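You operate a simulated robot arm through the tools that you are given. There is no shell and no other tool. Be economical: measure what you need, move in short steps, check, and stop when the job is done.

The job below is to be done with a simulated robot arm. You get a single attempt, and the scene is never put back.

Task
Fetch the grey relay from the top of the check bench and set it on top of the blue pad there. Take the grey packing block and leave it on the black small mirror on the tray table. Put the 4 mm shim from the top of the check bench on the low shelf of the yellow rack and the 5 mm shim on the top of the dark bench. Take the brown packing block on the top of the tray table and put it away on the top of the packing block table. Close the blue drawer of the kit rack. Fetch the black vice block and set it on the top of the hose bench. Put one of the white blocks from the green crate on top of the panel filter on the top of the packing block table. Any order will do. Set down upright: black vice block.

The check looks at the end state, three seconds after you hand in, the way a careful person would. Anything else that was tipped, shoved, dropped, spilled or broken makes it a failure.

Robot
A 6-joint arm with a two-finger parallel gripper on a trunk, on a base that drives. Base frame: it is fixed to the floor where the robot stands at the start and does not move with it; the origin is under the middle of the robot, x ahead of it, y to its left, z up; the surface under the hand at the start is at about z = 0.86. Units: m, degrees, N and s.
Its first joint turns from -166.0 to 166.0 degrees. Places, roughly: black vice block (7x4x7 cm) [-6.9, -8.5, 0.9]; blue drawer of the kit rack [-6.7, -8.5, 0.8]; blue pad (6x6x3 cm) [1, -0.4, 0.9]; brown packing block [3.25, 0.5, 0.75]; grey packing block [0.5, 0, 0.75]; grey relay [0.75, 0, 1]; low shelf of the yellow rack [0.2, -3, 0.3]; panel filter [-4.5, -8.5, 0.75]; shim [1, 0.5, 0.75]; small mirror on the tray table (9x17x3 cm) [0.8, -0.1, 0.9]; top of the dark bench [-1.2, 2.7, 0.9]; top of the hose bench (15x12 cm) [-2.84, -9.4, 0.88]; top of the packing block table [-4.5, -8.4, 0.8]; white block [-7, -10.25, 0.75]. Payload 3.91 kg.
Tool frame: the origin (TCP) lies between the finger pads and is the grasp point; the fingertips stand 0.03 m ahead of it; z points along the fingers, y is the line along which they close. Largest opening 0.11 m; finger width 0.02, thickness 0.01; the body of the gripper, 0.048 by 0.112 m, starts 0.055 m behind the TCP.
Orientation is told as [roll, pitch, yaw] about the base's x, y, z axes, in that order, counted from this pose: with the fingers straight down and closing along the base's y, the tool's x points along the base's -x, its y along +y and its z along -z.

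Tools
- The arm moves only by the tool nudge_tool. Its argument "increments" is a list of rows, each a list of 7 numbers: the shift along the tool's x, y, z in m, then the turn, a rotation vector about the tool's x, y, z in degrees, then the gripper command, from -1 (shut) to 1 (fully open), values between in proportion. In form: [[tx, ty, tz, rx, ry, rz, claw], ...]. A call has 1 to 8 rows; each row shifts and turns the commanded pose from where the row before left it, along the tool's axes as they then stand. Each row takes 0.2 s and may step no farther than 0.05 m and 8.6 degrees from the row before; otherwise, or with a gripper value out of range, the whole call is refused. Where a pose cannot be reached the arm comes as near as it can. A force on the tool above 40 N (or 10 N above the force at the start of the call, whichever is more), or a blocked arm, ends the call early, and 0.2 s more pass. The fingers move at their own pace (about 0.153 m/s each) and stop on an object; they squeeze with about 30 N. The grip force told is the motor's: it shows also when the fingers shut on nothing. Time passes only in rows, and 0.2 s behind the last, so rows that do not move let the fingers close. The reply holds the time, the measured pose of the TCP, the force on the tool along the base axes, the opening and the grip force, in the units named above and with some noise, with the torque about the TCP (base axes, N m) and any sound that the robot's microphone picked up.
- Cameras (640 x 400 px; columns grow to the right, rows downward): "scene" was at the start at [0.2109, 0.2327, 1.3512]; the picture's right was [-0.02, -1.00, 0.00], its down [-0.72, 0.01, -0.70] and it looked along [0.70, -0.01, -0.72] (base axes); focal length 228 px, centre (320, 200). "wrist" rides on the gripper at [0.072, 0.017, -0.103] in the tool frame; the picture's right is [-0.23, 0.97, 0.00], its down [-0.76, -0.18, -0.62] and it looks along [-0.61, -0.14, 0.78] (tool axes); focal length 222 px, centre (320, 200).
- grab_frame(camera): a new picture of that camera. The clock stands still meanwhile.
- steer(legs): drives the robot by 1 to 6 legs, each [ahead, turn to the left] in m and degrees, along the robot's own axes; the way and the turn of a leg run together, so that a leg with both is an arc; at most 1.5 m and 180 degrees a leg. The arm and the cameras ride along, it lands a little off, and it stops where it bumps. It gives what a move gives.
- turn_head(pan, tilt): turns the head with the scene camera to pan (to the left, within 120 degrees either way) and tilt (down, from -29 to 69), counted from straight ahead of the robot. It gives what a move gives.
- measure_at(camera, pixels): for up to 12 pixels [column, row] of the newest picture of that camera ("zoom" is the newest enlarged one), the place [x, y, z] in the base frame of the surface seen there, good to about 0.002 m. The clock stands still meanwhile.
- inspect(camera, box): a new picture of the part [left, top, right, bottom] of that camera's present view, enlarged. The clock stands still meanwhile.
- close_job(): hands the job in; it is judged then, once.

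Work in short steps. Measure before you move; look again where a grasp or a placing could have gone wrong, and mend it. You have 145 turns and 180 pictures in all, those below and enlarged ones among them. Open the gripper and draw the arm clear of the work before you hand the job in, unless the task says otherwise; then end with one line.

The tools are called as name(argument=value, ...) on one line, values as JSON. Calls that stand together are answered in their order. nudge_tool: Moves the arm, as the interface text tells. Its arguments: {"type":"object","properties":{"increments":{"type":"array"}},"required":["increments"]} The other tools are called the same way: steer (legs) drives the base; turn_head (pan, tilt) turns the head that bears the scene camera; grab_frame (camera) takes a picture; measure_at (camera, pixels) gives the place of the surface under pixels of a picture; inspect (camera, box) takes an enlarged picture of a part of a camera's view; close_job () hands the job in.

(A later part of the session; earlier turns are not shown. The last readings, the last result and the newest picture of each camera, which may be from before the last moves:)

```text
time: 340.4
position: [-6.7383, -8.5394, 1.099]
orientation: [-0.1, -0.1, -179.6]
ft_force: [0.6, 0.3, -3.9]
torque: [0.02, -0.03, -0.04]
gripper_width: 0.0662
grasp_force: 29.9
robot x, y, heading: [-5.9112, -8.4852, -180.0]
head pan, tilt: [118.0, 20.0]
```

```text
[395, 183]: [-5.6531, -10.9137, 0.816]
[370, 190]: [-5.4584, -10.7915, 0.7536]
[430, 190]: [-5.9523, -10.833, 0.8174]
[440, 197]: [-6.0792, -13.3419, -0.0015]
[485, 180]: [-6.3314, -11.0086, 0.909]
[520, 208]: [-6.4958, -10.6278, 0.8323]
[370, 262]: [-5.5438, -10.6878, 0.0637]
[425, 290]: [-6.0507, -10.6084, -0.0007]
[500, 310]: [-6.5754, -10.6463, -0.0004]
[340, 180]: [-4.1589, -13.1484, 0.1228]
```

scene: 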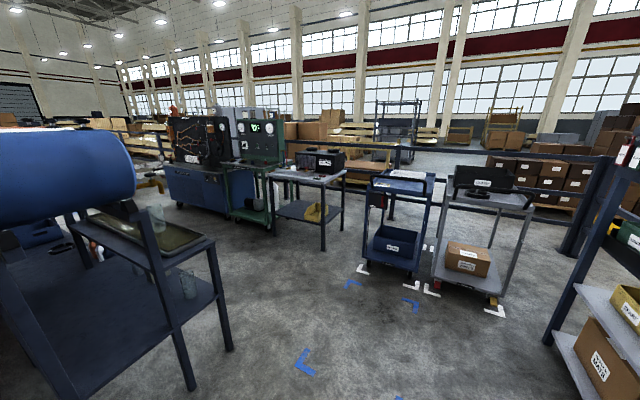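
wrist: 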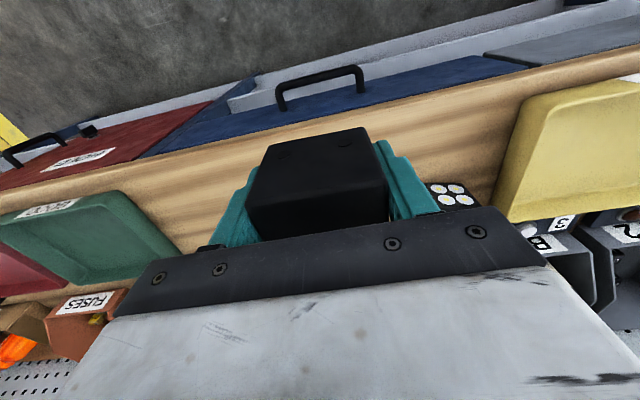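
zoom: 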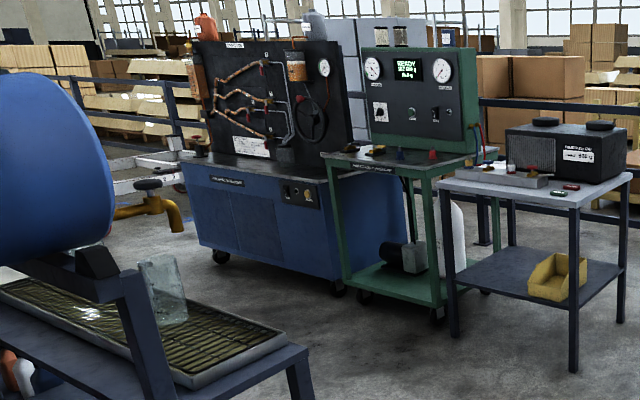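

The aisle is y≈-9.5…-10.65. I drive around into it heading east and look left.

steer(legs=[[0, 90], [0.95, 0], [0, 45], [0.9, 0], [0, 45], [1.3, 0]])

turn_head(pan=40, tilt=25)

grab_frame(camera="scene")

```text
time: 363.8
position: [-3.1368, -9.9646, 1.0993]
orientation: [-0.2, -0.1, 1.2]
ft_force: [1.1, 1.0, -2.9]
torque: [-0.04, 0.01, 0.01]
gripper_width: 0.0661
grasp_force: 30.2
robot x, y, heading: [-3.9611, -10.0334, 1.0]
head pan, tilt: [118.0, 20.0]
```

```text
time: 365.3
position: [-3.1383, -9.9639, 1.0993]
orientation: [0.0, 0.0, 1.3]
ft_force: [0.2, 0.2, -4.2]
torque: [0.05, 0.03, 0.0]
gripper_width: 0.0661
grasp_force: 29.9
robot x, y, heading: [-3.9633, -10.0308, 1.0]
head pan, tilt: [40.0, 25.0]
```

```text
82 pictures are left
```

scene: 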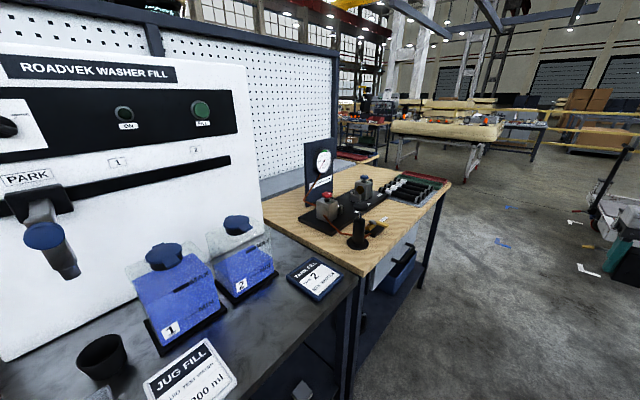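

The wood-topped hose bench is ahead-left. I enlarge and measure.

inspect(camera="scene", box=[255, 130, 465, 280])

measure_at(camera="zoom", pixels=[[60, 220], [310, 410], [580, 165], [380, 330], [450, 280], [150, 300], [330, 110], [200, 330], [420, 240], [120, 270]])

```text
2.67 times, centred on (360, 205) of scene
```

zoom: 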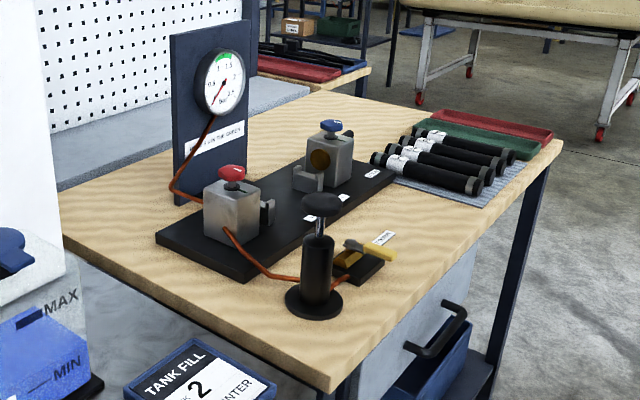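

```text
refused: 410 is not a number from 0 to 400
```

measure_at(camera="zoom", pixels=[[70, 225], [330, 385], [560, 145], [380, 330], [430, 260], [150, 270], [330, 110], [200, 310], [420, 230], [120, 250], [390, 310], [460, 230]])

```text
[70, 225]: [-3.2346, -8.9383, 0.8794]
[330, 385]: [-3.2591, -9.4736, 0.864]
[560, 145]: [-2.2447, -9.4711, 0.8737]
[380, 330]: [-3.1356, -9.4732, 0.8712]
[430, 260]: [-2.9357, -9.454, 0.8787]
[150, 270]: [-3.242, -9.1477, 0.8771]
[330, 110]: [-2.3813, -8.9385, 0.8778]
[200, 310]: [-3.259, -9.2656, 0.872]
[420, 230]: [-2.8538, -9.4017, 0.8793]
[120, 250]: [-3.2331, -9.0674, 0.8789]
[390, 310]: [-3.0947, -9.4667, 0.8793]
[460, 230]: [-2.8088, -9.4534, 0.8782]
```

The free 15x12 cm spot at (-2.84, -9.40) is the bare wood between the yellow tool and the tubes. I retract the arm, drive to x≈-2.85 and turn north.

nudge_tool(increments=[[0.04, 0, -0.01, 0, 0, 0, -1], [0.04, 0, -0.01, 0, 0, 0, -1], [0.04, 0, 0, 0, 0, 0, -1], [0.03, 0, 0, 0, 0, 0, -1]])

steer(legs=[[1.1, 0], [0, 89]])

turn_head(pan=0, tilt=50)

grab_frame(camera="scene")

```text
time: 366.3
position: [-3.2893, -9.9669, 1.1203]
orientation: [-0.2, -0.1, 1.2]
ft_force: [0.5, -0.5, -4.1]
torque: [0.03, 0.04, 0.0]
gripper_width: 0.0658
grasp_force: 29.8
robot x, y, heading: [-3.9617, -10.0267, 1.3]
head pan, tilt: [40.0, 25.0]
```

```text
time: 375.7
position: [-2.9141, -9.336, 1.1196]
orientation: [-0.1, -0.1, 89.9]
ft_force: [0.1, -0.3, -3.6]
torque: [-0.02, 0.01, -0.05]
gripper_width: 0.066
grasp_force: 30.1
robot x, y, heading: [-2.8675, -10.012, 89.9]
head pan, tilt: [40.0, 25.0]
```

```text
time: 376.7
position: [-2.9139, -9.3355, 1.1203]
orientation: [-0.1, -0.2, 89.9]
ft_force: [0.2, -0.6, -3.3]
torque: [0.02, -0.03, 0.0]
gripper_width: 0.0659
grasp_force: 30.3
robot x, y, heading: [-2.8657, -10.0075, 89.8]
head pan, tilt: [0.0, 50.0]
```

```text
80 pictures are left
```

scene: 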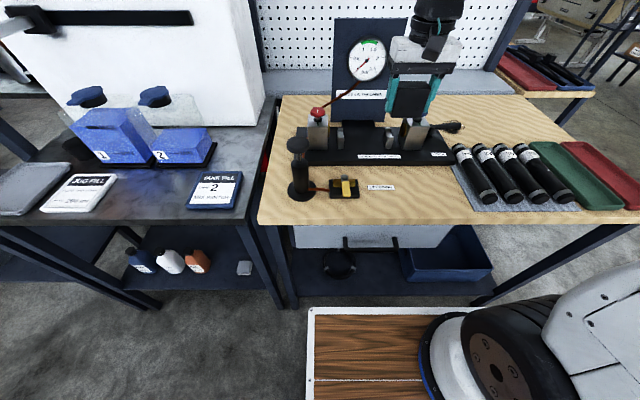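

I verify the free spot's bounds.

measure_at(camera="scene", pixels=[[420, 192], [398, 187], [452, 190], [420, 165], [420, 221], [460, 165], [456, 205]])

```text
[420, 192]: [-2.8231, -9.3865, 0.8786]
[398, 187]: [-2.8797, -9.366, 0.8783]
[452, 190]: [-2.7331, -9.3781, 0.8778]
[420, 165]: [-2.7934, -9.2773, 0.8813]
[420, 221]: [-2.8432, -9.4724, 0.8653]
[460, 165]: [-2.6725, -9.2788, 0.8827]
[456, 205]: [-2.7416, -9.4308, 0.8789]
```

I place it at (-2.825, -9.40): shift, then lower to TCP 0.925.

nudge_tool(increments=[[0.0215, -0.03, 0, 0, 0, 0, -1], [0.0215, -0.03, 0, 0, 0, 0, -1], [0.0215, -0.029, 0, 0, 0, 0, -1], [0, 0, 0.045, 0, 0, 0, -1], [0, 0, 0.045, 0, 0, 0, -1], [0, 0, 0.045, 0, 0, 0, -1], [0, 0, 0.045, 0, 0, 0, -1], [0, 0, 0.013, 0, 0, 0, -1]])

inspect(camera="scene", box=[340, 130, 500, 230])

```text
time: 378.5
position: [-2.8248, -9.3994, 0.9255]
orientation: [-0.1, -0.1, 89.9]
ft_force: [0.2, -1.2, -5.1]
torque: [0.01, -0.01, -0.02]
gripper_width: 0.0656
grasp_force: 30.2
robot x, y, heading: [-2.8606, -10.0094, 89.9]
head pan, tilt: [0.0, 50.0]
```

```text
4.00 times, centred on (420, 180) of scene
```

zoom: 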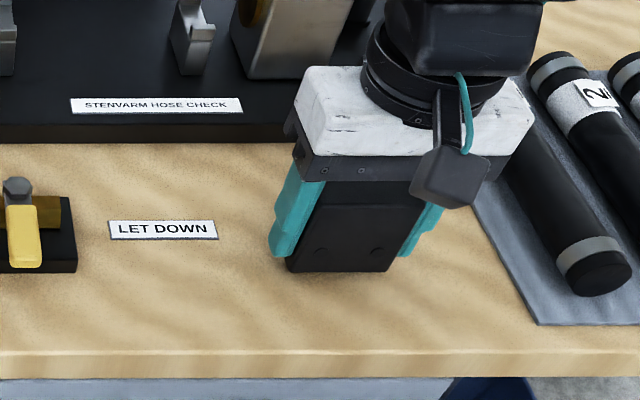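

Nearly down. I lower in 3 mm steps watching the force.

nudge_tool(increments=[[0, 0, 0.004, 0, 0, 0, -1], [0, 0, 0.003, 0, 0, 0, -1], [0, 0, 0.002, 0, 0, 0, -1], [0, 0, 0, 0, 0, 0, -1]])

```text
time: 379.5
position: [-2.8244, -9.4004, 0.9177]
orientation: [0.0, -0.1, 89.9]
ft_force: [0.4, -0.1, -4.3]
torque: [-0.04, -0.03, 0.02]
gripper_width: 0.066
grasp_force: 30.0
robot x, y, heading: [-2.8702, -10.0073, 89.7]
head pan, tilt: [0.0, 50.0]
```

nudge_tool(increments=[[0, 0, 0.0015, 0, 0, 0, -1], [0, 0, 0.0015, 0, 0, 0, -1], [0, 0, 0, 0, 0, 0, -1]])

inspect(camera="scene", box=[390, 170, 460, 214])

```text
time: 380.3
position: [-2.8244, -9.3997, 0.9163]
orientation: [-0.1, -0.3, 89.9]
ft_force: [0.0, 1.7, 24.8]
torque: [0.17, 0.62, 0.05]
gripper_width: 0.066
grasp_force: 29.5
robot x, y, heading: [-2.8688, -10.0114, 89.6]
head pan, tilt: [0.0, 50.0]
```

```text
9.09 times, centred on (425, 192) of scene
```

zoom: 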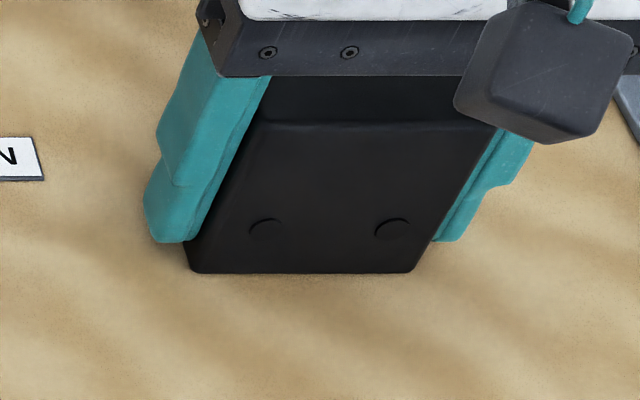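

Contact (25 N). I open and rise.

nudge_tool(increments=[[0, 0, -0.001, 0, 0, 0, -1], [0, 0, 0, 0, 0, 0, 0.35], [0, 0, 0, 0, 0, 0, 0.5], [0, 0, -0.03, 0, 0, 0, 0.5], [0, 0, -0.045, 0, 0, 0, 0.5], [0, 0, -0.045, 0, 0, 0, 0.5], [0, 0, -0.045, 0, 0, 0, 0.5], [0, 0, -0.03, 0, 0, 0, 0.5]])

inspect(camera="scene", box=[340, 130, 500, 230])

```text
time: 382.1
position: [-2.8243, -9.4, 1.1105]
orientation: [-0.1, -0.2, 89.9]
ft_force: [0.8, 1.0, -0.5]
torque: [-0.01, 0.01, 0.0]
gripper_width: 0.0826
grasp_force: 0.0
robot x, y, heading: [-2.8653, -10.0112, 89.6]
head pan, tilt: [0.0, 50.0]
```

```text
4.00 times, centred on (420, 180) of scene
```

zoom: 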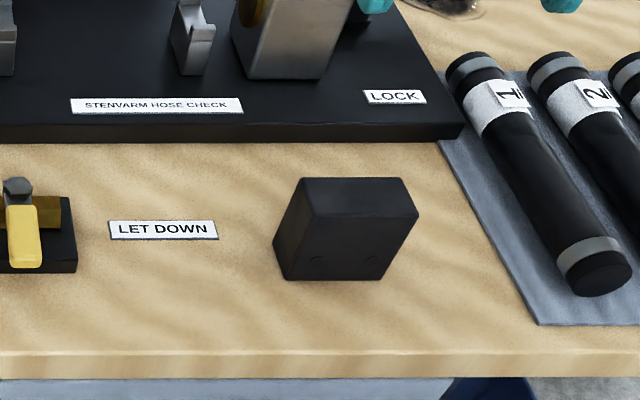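

Vice block stands upright on the hose bench. I turn right, back out west along the aisle, then turn to face the rack with the green crate.

steer(legs=[[0, -89.6], [-1.5, 0], [-1.5, 0], [0, 180]])

turn_head(pan=10, tilt=35)

grab_frame(camera="scene")

```text
time: 407.8
position: [-6.4822, -10.0026, 1.1096]
orientation: [-0.1, -0.1, -179.6]
ft_force: [0.3, 0.3, 0.5]
torque: [-0.03, -0.01, 0.0]
gripper_width: 0.0825
grasp_force: 0.1
robot x, y, heading: [-5.873, -10.0378, -179.5]
head pan, tilt: [0.0, 50.0]
```

```text
time: 408.5
position: [-6.4818, -10.0036, 1.1101]
orientation: [-0.1, 0.0, -179.6]
ft_force: [0.4, -0.2, 0.2]
torque: [0.01, 0.02, -0.01]
gripper_width: 0.0823
grasp_force: 0.0
robot x, y, heading: [-5.8695, -10.0422, -179.9]
head pan, tilt: [10.0, 35.0]
```

```text
76 pictures are left
```

scene: 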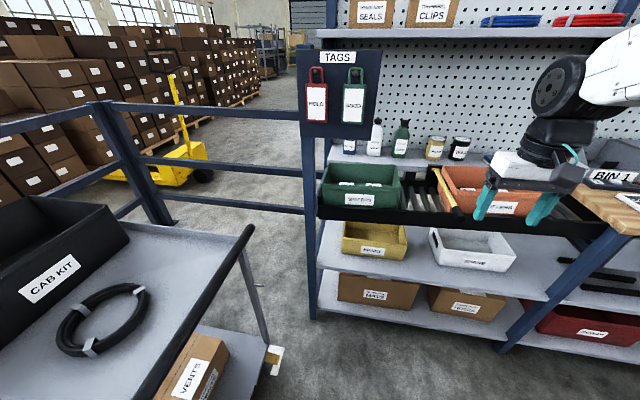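

inspect(camera="scene", box=[300, 130, 480, 242])

measure_at(camera="zoom", pixels=[[150, 190], [245, 192], [80, 235], [350, 240], [200, 130], [350, 130], [200, 205], [240, 280], [500, 235], [200, 60]])

```text
3.56 times, centred on (390, 186) of scene
```

zoom: 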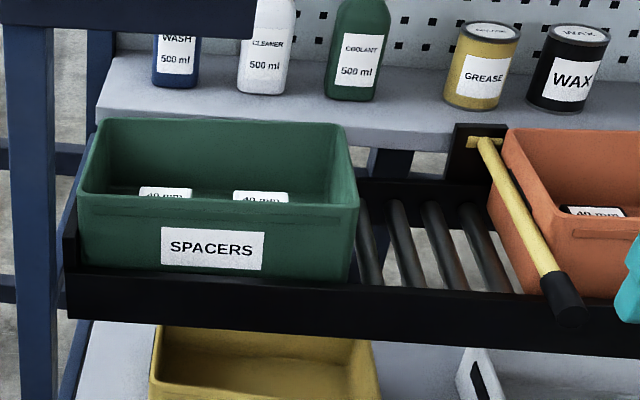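

```text
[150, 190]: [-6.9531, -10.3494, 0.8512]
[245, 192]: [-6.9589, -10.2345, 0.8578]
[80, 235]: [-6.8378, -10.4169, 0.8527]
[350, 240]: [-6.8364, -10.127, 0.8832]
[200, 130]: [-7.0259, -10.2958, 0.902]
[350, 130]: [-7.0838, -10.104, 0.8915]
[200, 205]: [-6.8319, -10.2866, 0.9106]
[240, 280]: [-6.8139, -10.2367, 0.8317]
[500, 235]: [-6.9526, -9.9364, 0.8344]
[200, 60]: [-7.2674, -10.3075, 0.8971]
```

The green crate (rim z≈0.912) holds white blocks; the nearer one to mid is at about (-6.96, -10.235). I drive 0.15 m ahead and bring the hand above it.

steer(legs=[[0.15, 0]])

nudge_tool(increments=[[-0.035, 0.03, 0, 0, 0, 0, 0.3], [-0.035, 0.03, 0, 0, 0, 0, 0.3], [-0.035, 0.03, 0, 0, 0, 0, 0.3], [-0.035, 0.03, 0, 0, 0, 0, 0.3], [-0.035, 0.03, 0, 0, 0, 0, 0.3], [-0.035, 0.03, 0, 0, 0, 0, 0.3], [-0.035, 0.03, 0, 0, 0, 0, 0.3], [-0.03, 0.025, 0, 0, 0, 0, 0.3]])

grab_frame(camera="wrist")

grab_frame(camera="scene")

```text
time: 409.9
position: [-6.6336, -10.004, 1.1105]
orientation: [-0.1, -0.1, -179.6]
ft_force: [-0.1, -0.6, 0.5]
torque: [0.0, 0.01, -0.01]
gripper_width: 0.0824
grasp_force: 0.0
robot x, y, heading: [-6.0223, -10.0433, -179.7]
head pan, tilt: [10.0, 35.0]
```

```text
time: 411.7
position: [-6.908, -10.2403, 1.1122]
orientation: [0.0, -0.2, -179.7]
ft_force: [0.1, 0.2, -0.1]
torque: [-0.01, 0.02, -0.01]
gripper_width: 0.0714
grasp_force: 0.2
robot x, y, heading: [-6.025, -10.043, -179.8]
head pan, tilt: [10.0, 35.0]
```

```text
74 pictures are left
```

wrist: 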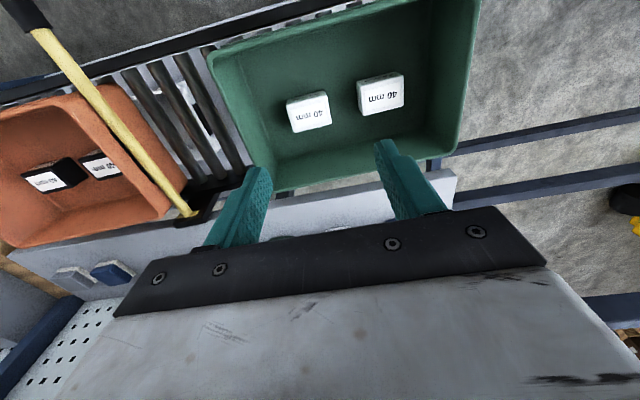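

```text
73 pictures are left
```

scene: 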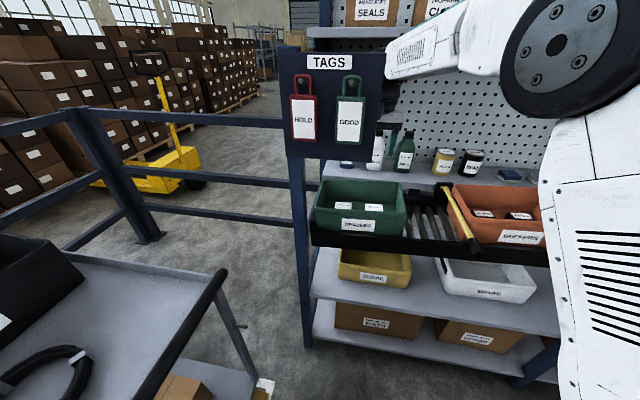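

I check the TAGS panel's location relative to the hand, and enlarge the blocks.

measure_at(camera="scene", pixels=[[320, 150], [378, 60], [375, 150], [292, 100], [398, 118]])

inspect(camera="wrist", box=[270, 60, 430, 150])

measure_at(camera="zoom", pixels=[[75, 155], [225, 130], [240, 245], [95, 280], [160, 200], [355, 95], [525, 60], [530, 170], [380, 220], [300, 320]])

```text
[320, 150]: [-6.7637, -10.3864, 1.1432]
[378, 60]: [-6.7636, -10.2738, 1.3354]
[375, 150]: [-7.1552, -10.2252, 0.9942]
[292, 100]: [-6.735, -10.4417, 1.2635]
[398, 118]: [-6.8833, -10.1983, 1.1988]
```

```text
4.00 times, centred on (350, 105) of wrist
```

zoom: 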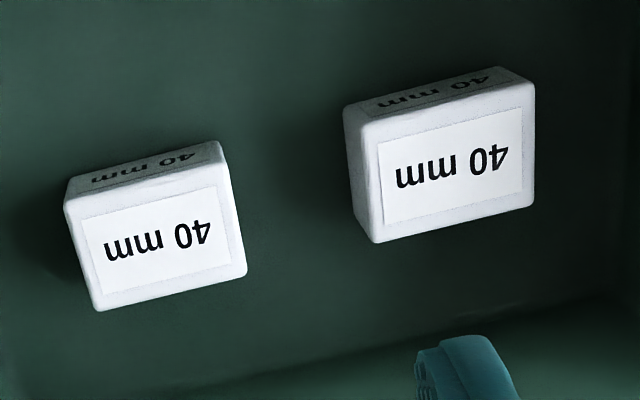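

```text
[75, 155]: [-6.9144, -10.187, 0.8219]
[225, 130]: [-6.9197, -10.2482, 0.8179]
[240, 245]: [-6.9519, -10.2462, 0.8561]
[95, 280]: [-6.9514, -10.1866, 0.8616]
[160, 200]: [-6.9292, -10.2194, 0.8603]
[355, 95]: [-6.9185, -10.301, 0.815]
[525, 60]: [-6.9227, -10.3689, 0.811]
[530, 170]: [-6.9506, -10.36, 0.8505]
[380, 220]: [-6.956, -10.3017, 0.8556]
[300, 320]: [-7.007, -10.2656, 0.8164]
```

The TAGS panel (x=-6.76) is clear of the hand. I refine the left block's top face.

measure_at(camera="zoom", pixels=[[75, 212], [215, 180], [238, 265], [105, 300], [150, 240], [350, 130], [330, 100]])

```text
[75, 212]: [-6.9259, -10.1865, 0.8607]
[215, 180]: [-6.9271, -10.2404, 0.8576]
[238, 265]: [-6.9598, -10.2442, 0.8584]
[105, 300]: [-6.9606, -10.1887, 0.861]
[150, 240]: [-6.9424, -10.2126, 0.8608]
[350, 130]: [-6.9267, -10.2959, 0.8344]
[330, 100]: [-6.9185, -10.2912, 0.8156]
```

Block centre (-6.943, -10.215), 60 mm along y. I align, descend to TCP 0.858 and close.

nudge_tool(increments=[[-0.035, -0.025, 0, 0, 0, 0, 0.42], [0, 0, 0.045, 0, 0, 0, 0.42], [0, 0, 0.045, 0, 0, 0, 0.42], [0, 0, 0.045, 0, 0, 0, 0.42], [0, 0, 0.045, 0, 0, 0, 0.42], [0, 0, 0.03, 0, 0, 0, 0.42], [0, 0, 0, 0, 0, 0, 0.42]])

grab_frame(camera="wrist")

```text
time: 413.3
position: [-6.9423, -10.215, 0.9016]
orientation: [-0.1, -0.1, -179.6]
ft_force: [0.3, -0.2, 0.5]
torque: [0.0, 0.01, -0.03]
gripper_width: 0.0783
grasp_force: 0.1
robot x, y, heading: [-6.0248, -10.0382, -179.8]
head pan, tilt: [10.0, 35.0]
```

```text
71 pictures are left
```

wrist: 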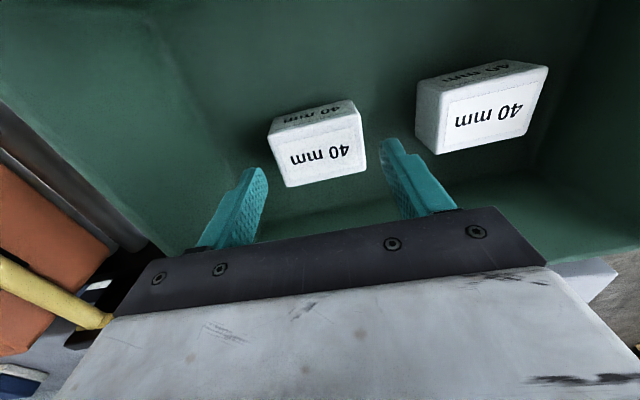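

Well centred; I descend the rest, close and lift.

nudge_tool(increments=[[0, 0, 0.025, 0, 0, 0, 0.42], [0, 0, 0.018, 0, 0, 0, 0.42], [0, 0, 0, 0, 0, 0, 0.1], [0, 0, 0, 0, 0, 0, -1], [0, 0, 0, 0, 0, 0, -1]])

nudge_tool(increments=[[0, 0, -0.04, 0, 0, 0, -1], [0, 0, -0.045, 0, 0, 0, -1], [0, 0, -0.045, 0, 0, 0, -1], [0, 0, -0.045, 0, 0, 0, -1], [0, 0, -0.045, 0, 0, 0, -1], [0.03, -0.03, -0.02, 0, 0, 0, -1], [0.035, -0.03, 0, 0, 0, 0, -1], [0.035, -0.03, 0, 0, 0, 0, -1]])

nudge_tool(increments=[[0.035, -0.03, 0, 0, 0, 0, -1], [0.035, -0.03, 0, 0, 0, 0, -1], [0.035, -0.02, 0, 0, 0, 0, -1]])

grab_frame(camera="scene")

```text
time: 414.5
position: [-6.944, -10.2164, 0.8579]
orientation: [-0.1, -0.2, -179.7]
ft_force: [0.5, -0.4, 1.0]
torque: [0.07, 0.01, 0.02]
gripper_width: 0.0647
grasp_force: 30.2
robot x, y, heading: [-6.0232, -10.041, -179.7]
head pan, tilt: [10.0, 35.0]
```

```text
time: 416.3
position: [-6.8426, -10.1248, 1.0981]
orientation: [-0.1, -0.1, -179.6]
ft_force: [-0.3, 0.5, -1.2]
torque: [0.03, 0.0, 0.02]
gripper_width: 0.0644
grasp_force: 29.6
robot x, y, heading: [-6.0251, -10.0398, -179.5]
head pan, tilt: [10.0, 35.0]
```

```text
time: 417.1
position: [-6.739, -10.044, 1.0966]
orientation: [-0.1, -0.1, -179.6]
ft_force: [-1.2, 0.1, -1.9]
torque: [0.0, -0.01, -0.01]
gripper_width: 0.0647
grasp_force: 29.8
robot x, y, heading: [-6.02, -10.0392, -179.9]
head pan, tilt: [10.0, 35.0]
```

```text
70 pictures are left
```

scene: 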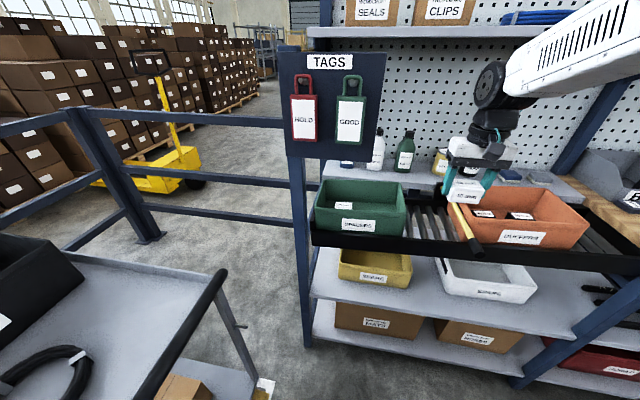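

White block held. I drive around to the west end of the packing block table, facing east at y≈-8.5.

steer(legs=[[0, -90.3], [1.52, 0], [0, -90], [0.55, 0]])

turn_head(pan=0, tilt=45)

grab_frame(camera="scene")

```text
refused: 1.52 is not a number from -1.5 to 1.5
```

```text
time: 417.8
position: [-6.7386, -10.0442, 1.0962]
orientation: [-0.2, 0.0, -179.6]
ft_force: [-0.2, 0.0, -1.2]
torque: [-0.03, 0.01, 0.0]
gripper_width: 0.0647
grasp_force: 29.8
robot x, y, heading: [-6.0207, -10.0437, -180.0]
head pan, tilt: [0.0, 45.0]
```

```text
69 pictures are left
```

scene: 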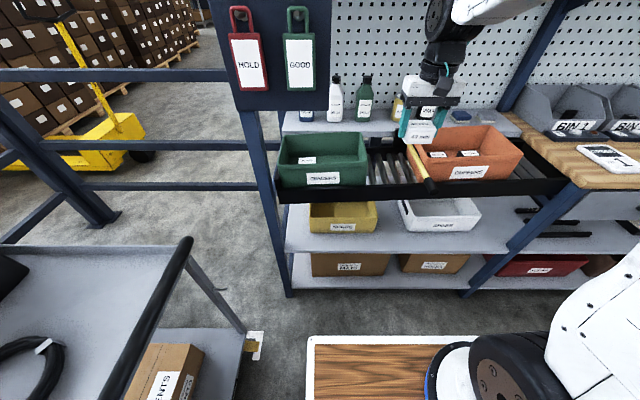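

A leg was too long; I repeat with a small retreat first.

steer(legs=[[-0.15, 0], [0, -90], [1.5, 0], [0, -90], [0.4, 0]])

grab_frame(camera="scene")

```text
time: 435.9
position: [-4.77, -8.5279, 1.0969]
orientation: [-0.1, -0.2, 0.6]
ft_force: [-0.8, -0.1, -1.8]
torque: [-0.02, 0.02, -0.01]
gripper_width: 0.0647
grasp_force: 30.1
robot x, y, heading: [-5.489, -8.5383, 0.6]
head pan, tilt: [0.0, 45.0]
```

```text
68 pictures are left
```

scene: 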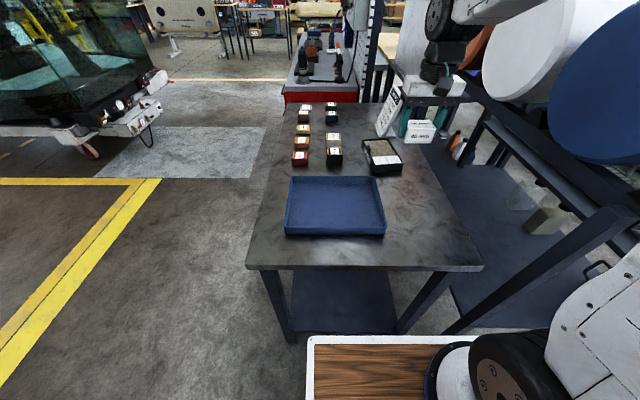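

The filter is at (382,156), the hand clear of the drums. I enlarge and measure the filter.

inspect(camera="scene", box=[340, 110, 460, 185])

measure_at(camera="zoom", pixels=[[190, 300], [300, 290], [230, 285], [270, 282], [240, 260], [250, 220], [200, 230], [150, 190], [260, 170], [200, 200], [150, 220], [245, 300]])

```text
5.33 times, centred on (400, 148) of scene
```

zoom: 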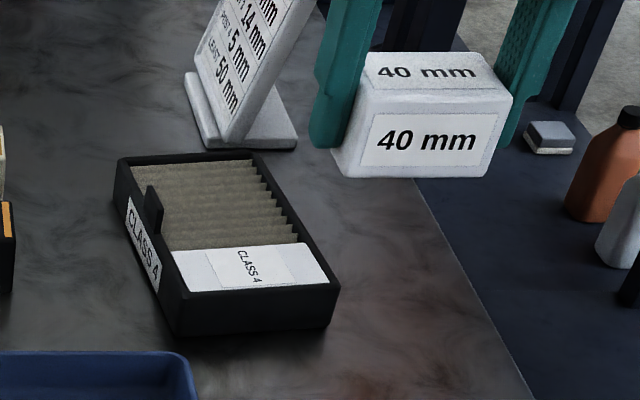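

```text
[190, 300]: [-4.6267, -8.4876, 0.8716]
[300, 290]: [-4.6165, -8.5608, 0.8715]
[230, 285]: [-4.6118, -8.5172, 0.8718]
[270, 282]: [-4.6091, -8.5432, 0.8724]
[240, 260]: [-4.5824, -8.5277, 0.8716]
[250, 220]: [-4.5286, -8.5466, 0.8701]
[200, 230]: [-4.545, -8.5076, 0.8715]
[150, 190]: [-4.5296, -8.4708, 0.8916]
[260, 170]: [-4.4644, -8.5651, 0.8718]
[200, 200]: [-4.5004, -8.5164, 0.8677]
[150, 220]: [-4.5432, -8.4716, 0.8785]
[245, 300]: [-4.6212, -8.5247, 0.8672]
```

The filter top is flat at about 0.872, turned +8°. I move over (-4.585, -8.526), turn +7.4° and lower.

nudge_tool(increments=[[-0.047, 0, 0, 0, 0, 0, -1], [-0.046, 0, 0, 0, 0, 0, -1], [-0.046, 0, 0, 0, 0, 0, -1], [-0.046, 0, 0, 0, 0, 0, -1], [0, 0, 0.03, 0, 0, -7.4, -1], [0, 0, 0.045, 0, 0, 0, -1], [0, 0, 0.045, 0, 0, 0, -1], [0, 0, 0.04, 0, 0, 0, -1]])

inspect(camera="scene", box=[340, 110, 460, 185])

grab_frame(camera="wrist")

```text
time: 437.7
position: [-4.5851, -8.5248, 0.9379]
orientation: [-0.1, -0.1, 8.0]
ft_force: [0.8, -0.2, 0.1]
torque: [0.03, 0.0, -0.01]
gripper_width: 0.0644
grasp_force: 30.1
robot x, y, heading: [-5.4832, -8.536, 0.5]
head pan, tilt: [0.0, 45.0]
```

```text
5.33 times, centred on (400, 148) of scene
```

zoom: 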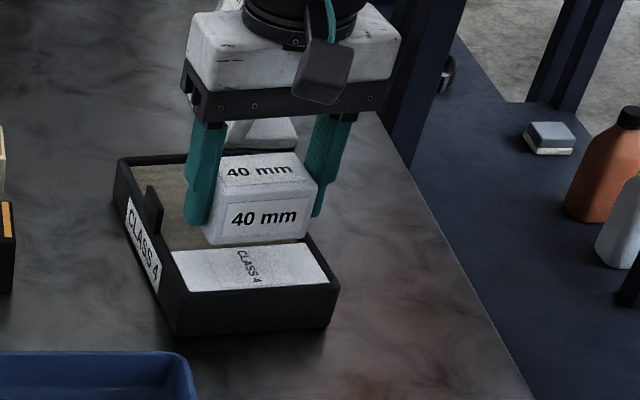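

```text
65 pictures are left
```

wrist: 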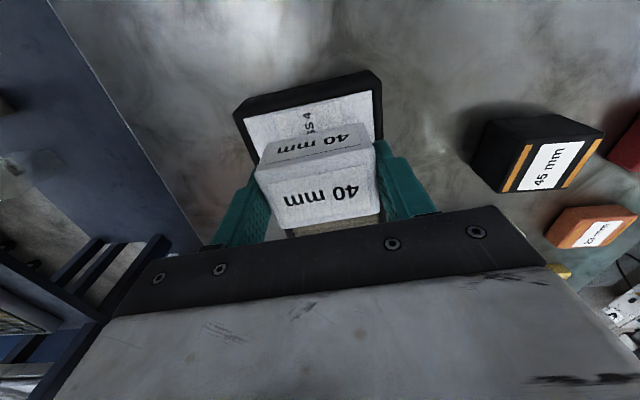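

Good. I lower in small steps to contact.

nudge_tool(increments=[[0, 0, 0.018, 0, 0, 0, -1], [0, 0, 0.003, 0, 0, 0, -1], [0, 0, 0.001, 0, 0, 0, -1], [0, 0, 0, 0, 0, 0, -1]])

inspect(camera="scene", box=[340, 110, 460, 185])

```text
time: 438.7
position: [-4.5836, -8.526, 0.9157]
orientation: [-0.1, -0.1, 8.0]
ft_force: [0.0, 0.9, -0.9]
torque: [0.03, -0.01, 0.0]
gripper_width: 0.0645
grasp_force: 29.9
robot x, y, heading: [-5.4894, -8.5358, 0.7]
head pan, tilt: [0.0, 45.0]
```

```text
5.33 times, centred on (400, 148) of scene
```

zoom: 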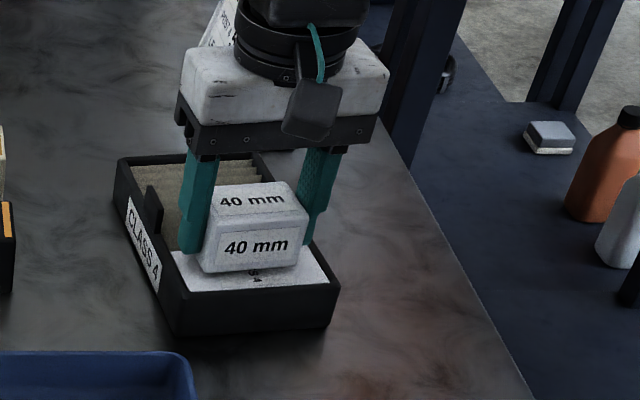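

nudge_tool(increments=[[0, 0, 0.0012, 0, 0, 0, -1], [0, 0, 0.0012, 0, 0, 0, -1], [0, 0, 0, 0, 0, 0, -1]])

```text
time: 439.5
position: [-4.584, -8.5255, 0.9139]
orientation: [-0.1, -0.1, 7.9]
ft_force: [0.9, 0.6, -1.1]
torque: [0.02, -0.01, -0.01]
gripper_width: 0.0645
grasp_force: 30.1
robot x, y, heading: [-5.4846, -8.5381, 0.3]
head pan, tilt: [0.0, 45.0]
```

No contact yet at 0.914; I continue in 1 mm steps.

nudge_tool(increments=[[0, 0, 0.0012, 0, 0, 0, -1], [0, 0, 0.0012, 0, 0, 0, -1], [0, 0, 0, 0, 0, 0, -1]])

inspect(camera="scene", box=[370, 135, 410, 175])

```text
time: 440.3
position: [-4.5836, -8.5252, 0.9112]
orientation: [-0.1, -0.1, 7.9]
ft_force: [0.1, 0.3, 2.1]
torque: [0.08, -0.04, -0.05]
gripper_width: 0.0647
grasp_force: 30.5
robot x, y, heading: [-5.4887, -8.5321, 0.4]
head pan, tilt: [0.0, 45.0]
```

```text
10.00 times, centred on (390, 155) of scene
```

zoom: 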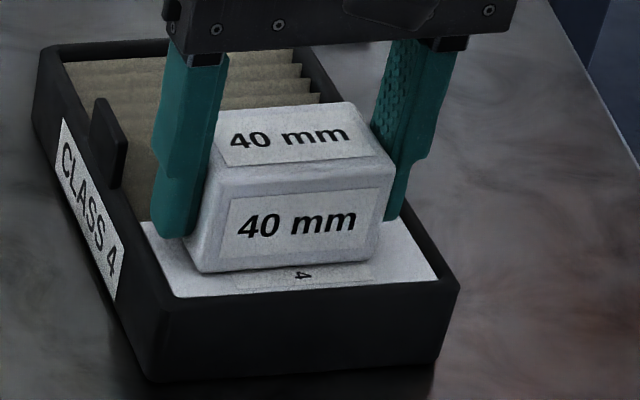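

Contact begins. I open a little and rise straight up.

nudge_tool(increments=[[0, 0, 0, 0, 0, 0, 0.25], [0, 0, 0, 0, 0, 0, 0.38], [0, 0, 0, 0, 0, 0, 0.38], [0, 0, -0.03, 0, 0, 0, 0.38], [0, 0, -0.045, 0, 0, 0, 0.38], [0, 0, -0.045, 0, 0, 0, 0.38], [0, 0, -0.045, 0, 0, 0, 0.38], [0.04, 0, -0.02, 0, 0, 0, 0.38]])

inspect(camera="scene", box=[340, 110, 460, 185])

```text
time: 442.1
position: [-4.6251, -8.5322, 1.0947]
orientation: [-0.1, 0.0, 7.9]
ft_force: [1.0, -0.2, -1.1]
torque: [0.01, 0.06, 0.01]
gripper_width: 0.0761
grasp_force: 0.1
robot x, y, heading: [-5.4894, -8.5336, 0.4]
head pan, tilt: [0.0, 45.0]
```

```text
5.33 times, centred on (400, 148) of scene
```

zoom: 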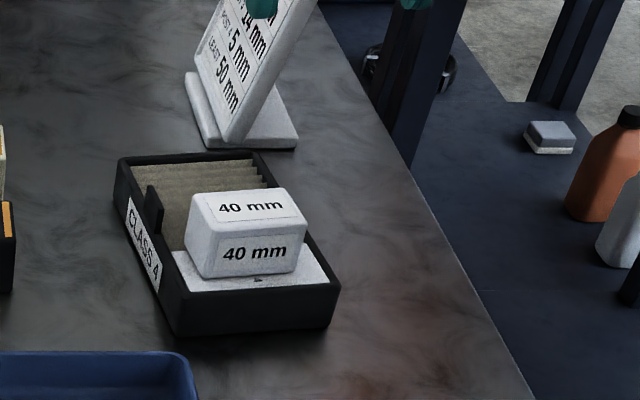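

White block rests on the filter. I retract the arm and drive back toward the check bench along the same aisles.

nudge_tool(increments=[[0.045, 0, 0, 0, 0, 7.5, 0], [0.045, 0, -0.01, 0, 0, 0, 0], [0.045, 0, -0.02, 0, 0, 0, 0]])

steer(legs=[[-0.45, 0], [0, 89.6], [1.3, 0], [0, -90], [1.5, 0], [1.5, 0]])

```text
time: 442.9
position: [-4.7581, -8.5396, 1.1259]
orientation: [-0.1, -0.2, 0.5]
ft_force: [0.9, -0.3, -0.8]
torque: [0.04, 0.09, 0.0]
gripper_width: 0.0548
grasp_force: 0.0
robot x, y, heading: [-5.4825, -8.5363, 0.7]
head pan, tilt: [0.0, 45.0]
```

```text
time: 473.3
position: [-2.2108, -7.3368, 1.1271]
orientation: [-0.1, -0.2, -0.8]
ft_force: [-0.6, 0.7, -0.2]
torque: [-0.01, 0.0, 0.01]
gripper_width: 0.0548
grasp_force: 0.0
robot x, y, heading: [-2.9335, -7.3155, -0.9]
head pan, tilt: [0.0, 45.0]
```

On course; I continue east, then north up the lane.

steer(legs=[[1.5, 0.9], [0.2, 0], [0, 90], [1.5, 0], [1.5, 0], [1.0, 0]])

turn_head(pan=0, tilt=25)

grab_frame(camera="scene")

```text
time: 504.5
position: [-1.131, -2.605, 1.1274]
orientation: [0.0, -0.1, 87.9]
ft_force: [0.2, -0.1, 0.3]
torque: [0.01, -0.01, 0.01]
gripper_width: 0.0551
grasp_force: 0.1
robot x, y, heading: [-1.1692, -3.3328, 88.2]
head pan, tilt: [0.0, 45.0]
```

```text
time: 505.4
position: [-1.1299, -2.6049, 1.1267]
orientation: [0.0, -0.2, 87.9]
ft_force: [-0.5, 0.0, -0.9]
torque: [0.02, 0.0, 0.0]
gripper_width: 0.055
grasp_force: 0.0
robot x, y, heading: [-1.1668, -3.3286, 88.0]
head pan, tilt: [0.0, 25.0]
```

```text
61 pictures are left
```

scene: 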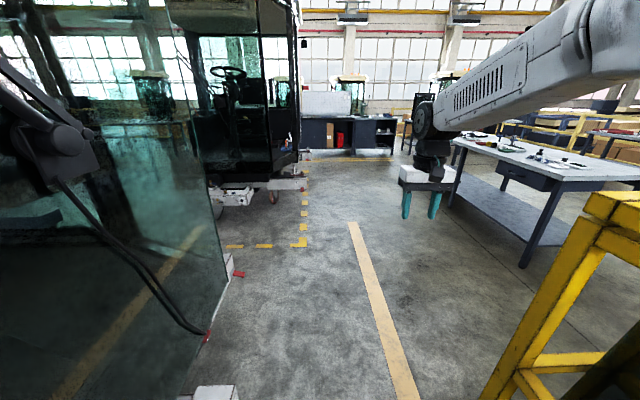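

Way is clear; I drive north and face the check bench near the grey block.

steer(legs=[[1.5, 1.5], [1.5, 0], [0.3, 0], [0, -89.5], [0.66, 0]])

turn_head(pan=0, tilt=40)

grab_frame(camera="scene")

```text
time: 528.5
position: [0.275, -0.0264, 1.1274]
orientation: [0.0, -0.1, 0.0]
ft_force: [-0.7, -0.9, -0.2]
torque: [0.01, 0.02, 0.01]
gripper_width: 0.055
grasp_force: 0.1
robot x, y, heading: [-0.4532, -0.0165, 0.4]
head pan, tilt: [0.0, 25.0]
```

```text
time: 529.3
position: [0.2751, -0.025, 1.1264]
orientation: [-0.1, 0.0, 0.2]
ft_force: [0.4, 1.2, 0.2]
torque: [0.01, 0.03, 0.02]
gripper_width: 0.055
grasp_force: 0.1
robot x, y, heading: [-0.4499, -0.0151, 0.3]
head pan, tilt: [0.0, 40.0]
```

```text
60 pictures are left
```

scene: 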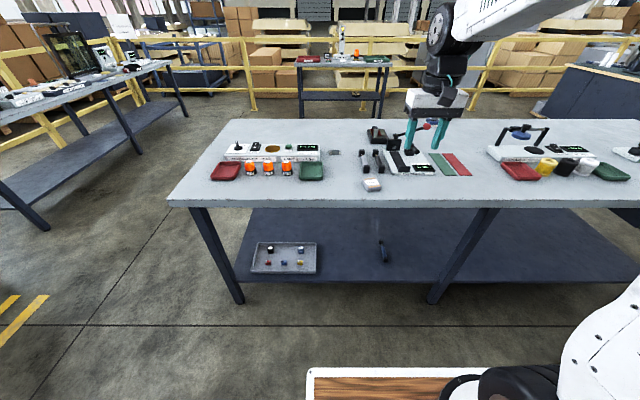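

I enlarge the mirror on the check bench to measure its size, and the grey block.

inspect(camera="scene", box=[352, 116, 416, 156])

measure_at(camera="zoom", pixels=[[145, 140], [255, 135], [320, 235], [180, 250], [175, 105], [230, 190], [170, 120], [200, 115]])

inspect(camera="scene", box=[345, 165, 405, 205])

```text
10.00 times, centred on (384, 136) of scene
```

zoom: 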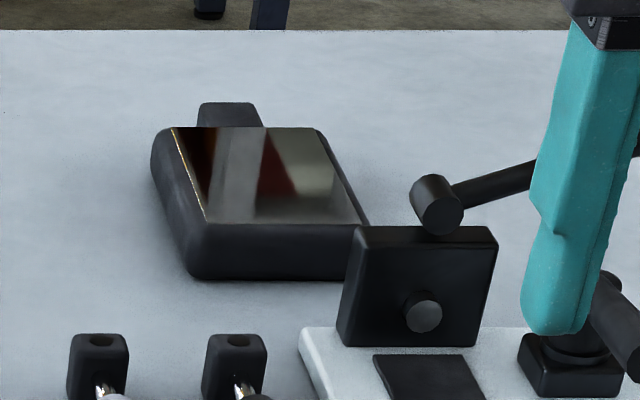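

```text
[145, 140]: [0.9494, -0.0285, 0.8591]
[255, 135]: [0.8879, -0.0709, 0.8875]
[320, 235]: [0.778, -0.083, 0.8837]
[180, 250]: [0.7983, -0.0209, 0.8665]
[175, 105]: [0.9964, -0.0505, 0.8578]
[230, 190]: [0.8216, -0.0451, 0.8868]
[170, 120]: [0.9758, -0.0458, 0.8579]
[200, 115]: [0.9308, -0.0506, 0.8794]
```

```text
10.00 times, centred on (375, 185) of scene
```

zoom: 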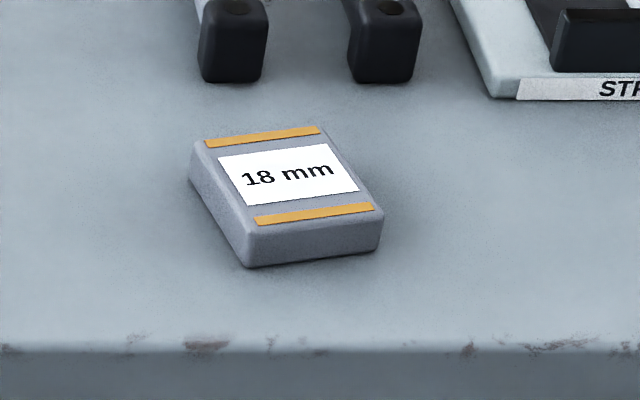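

The check-bench mirror measures about 9.5x16x3 cm and sits at the listed place (0.84, -0.07, 0.89), matching the task's listed 9x17x3 cm and coordinates; the cracked one is larger and elsewhere. So this is the target. I measure the block's corners.

measure_at(camera="zoom", pixels=[[200, 145], [318, 130], [375, 208], [250, 228], [290, 172], [310, 300]])

nudge_tool(increments=[[-0.045, 0.02, 0.02, 0, 0, 0, 0.4], [-0.045, 0.02, 0.02, 0, 0, 0, 0.4], [-0.045, 0.01, 0.02, 0, 0, 0, 0.4], [-0.02, 0, 0.02, 0, 0, 0, 0.4], [0, 0, 0, 0, 0, 0, 0.4]])

grab_frame(camera="wrist")

```text
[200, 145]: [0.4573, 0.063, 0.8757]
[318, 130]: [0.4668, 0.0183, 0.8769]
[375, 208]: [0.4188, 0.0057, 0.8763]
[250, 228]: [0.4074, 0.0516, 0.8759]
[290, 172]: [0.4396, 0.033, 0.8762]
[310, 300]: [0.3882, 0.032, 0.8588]
```

```text
refused: row 1 steps farther than a row can; nothing moved
```

```text
57 pictures are left
```

wrist: 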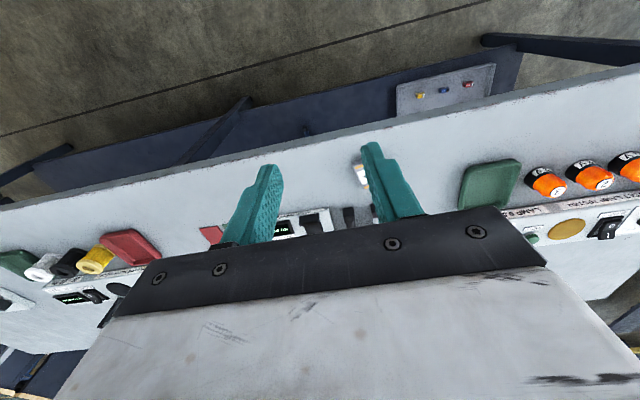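

Block centre (0.4376, 0.0347), turned +12°, 46 mm wide. I go over it, rotate and descend to TCP 0.893.

nudge_tool(increments=[[-0.041, 0.015, 0, 0, 0, 0, 0.4], [-0.041, 0.015, 0, 0, 0, 0, 0.4], [-0.041, 0.015, 0, 0, 0, 0, 0.4], [-0.0396, 0.0147, 0, 0, 0, 0, 0.4], [0, 0, 0.045, 0, 0, -6, 0.4], [0, 0, 0.045, 0, 0, -6, 0.4], [0, 0, 0.045, 0, 0, 0, 0.4], [0, 0, 0, 0, 0, 0, 0.4]])

inspect(camera="wrist", box=[220, 60, 420, 185])

```text
time: 531.1
position: [0.437, 0.0359, 0.9905]
orientation: [-0.1, -0.1, 12.2]
ft_force: [0.2, 0.7, -0.4]
torque: [0.0, -0.01, 0.01]
gripper_width: 0.0769
grasp_force: 0.0
robot x, y, heading: [-0.451, -0.0133, 0.3]
head pan, tilt: [0.0, 40.0]
```

```text
3.20 times, centred on (320, 122) of wrist
```

zoom: 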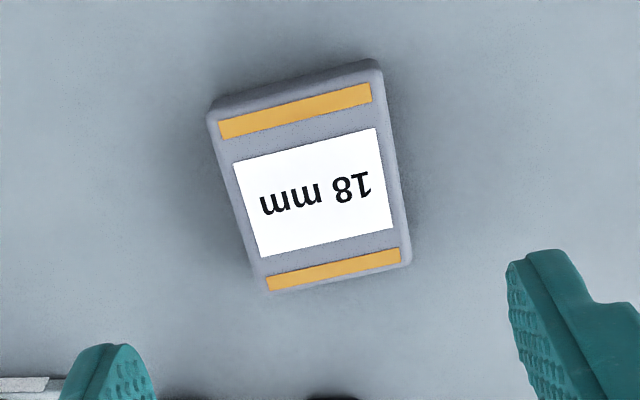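

Aligned. I descend, close and lift.

nudge_tool(increments=[[0, 0, 0.045, 0, 0, 0, 0.4], [0, 0, 0.045, 0, 0, 0, 0.3], [0, 0, 0.0075, 0, 0, 0, 0.2], [0, 0, 0, 0, 0, 0, -0.5], [0, 0, 0, 0, 0, 0, -1], [0, 0, 0, 0, 0, 0, -1]])

nudge_tool(increments=[[0, 0, -0.04, 0, 0, 0, -1], [0, 0, -0.045, 0, 0, 0, -1], [0, 0, -0.045, 0, 0, 0, -1], [0, 0, -0.045, 0, 0, 6, -1], [0, 0, -0.045, 0, 0, 6, -1], [0, 0, 0, 0, 0, 0, -1]])

grab_frame(camera="wrist")

```text
time: 532.5
position: [0.438, 0.0344, 0.8942]
orientation: [-0.1, -0.1, 12.2]
ft_force: [0.7, 0.1, 0.4]
torque: [-0.02, 0.01, -0.01]
gripper_width: 0.0513
grasp_force: 30.2
robot x, y, heading: [-0.4503, -0.0163, 0.3]
head pan, tilt: [0.0, 40.0]
```

```text
time: 533.9
position: [0.4377, 0.0356, 1.1148]
orientation: [-0.1, -0.1, 0.1]
ft_force: [-0.4, 0.4, -0.3]
torque: [0.01, 0.0, 0.01]
gripper_width: 0.0511
grasp_force: 29.4
robot x, y, heading: [-0.4498, -0.0167, 0.5]
head pan, tilt: [0.0, 40.0]
```

```text
55 pictures are left
```

wrist: 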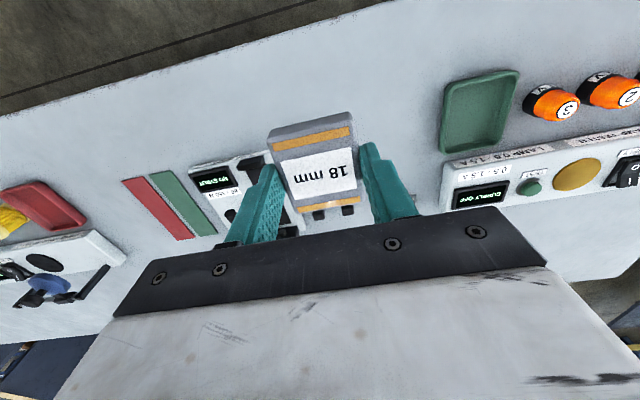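

Held (0.051). I drive ahead 0.33 m and view the mirror.

steer(legs=[[0.33, 0]])

inspect(camera="scene", box=[330, 90, 450, 165])

grab_frame(camera="wrist")

```text
time: 536.1
position: [0.7732, 0.0375, 1.114]
orientation: [-0.1, -0.1, 0.3]
ft_force: [-0.1, 0.0, -0.1]
torque: [0.02, 0.06, 0.0]
gripper_width: 0.051
grasp_force: 30.5
robot x, y, heading: [-0.1169, -0.0134, 0.2]
head pan, tilt: [0.0, 40.0]
```

```text
5.33 times, centred on (390, 128) of scene
```

zoom: 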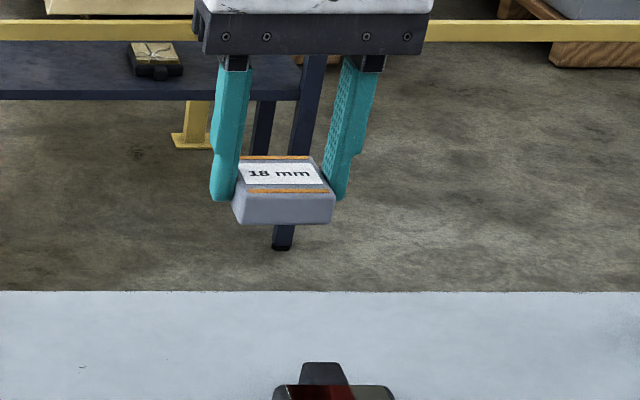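

```text
53 pictures are left
```

wrist: 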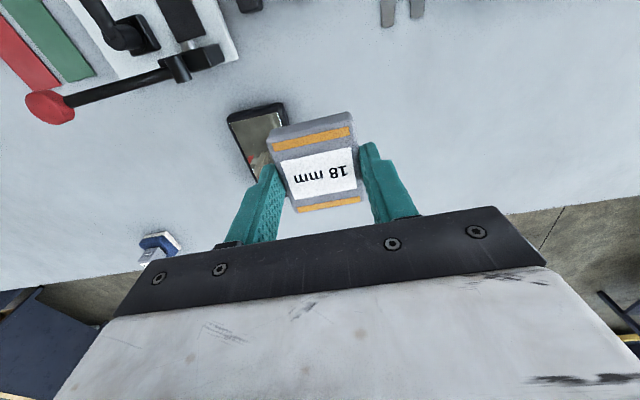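

I take an enlarged view of the mirror region and measure its corners.

inspect(camera="scene", box=[350, 140, 446, 200])

measure_at(camera="zoom", pixels=[[215, 155], [345, 155], [425, 285], [265, 290], [310, 215], [250, 110], [280, 105], [290, 340], [190, 190]])

```text
6.67 times, centred on (398, 170) of scene
```

zoom: 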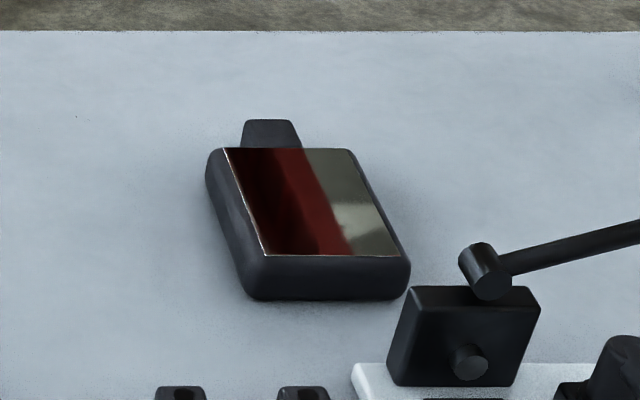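

```text
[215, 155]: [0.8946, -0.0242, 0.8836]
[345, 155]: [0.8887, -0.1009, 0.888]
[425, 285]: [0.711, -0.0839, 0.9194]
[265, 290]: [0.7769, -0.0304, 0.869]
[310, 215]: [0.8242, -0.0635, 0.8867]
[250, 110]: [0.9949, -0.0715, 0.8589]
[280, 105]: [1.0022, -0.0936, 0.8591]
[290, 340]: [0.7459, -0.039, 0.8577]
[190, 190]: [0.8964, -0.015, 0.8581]
```

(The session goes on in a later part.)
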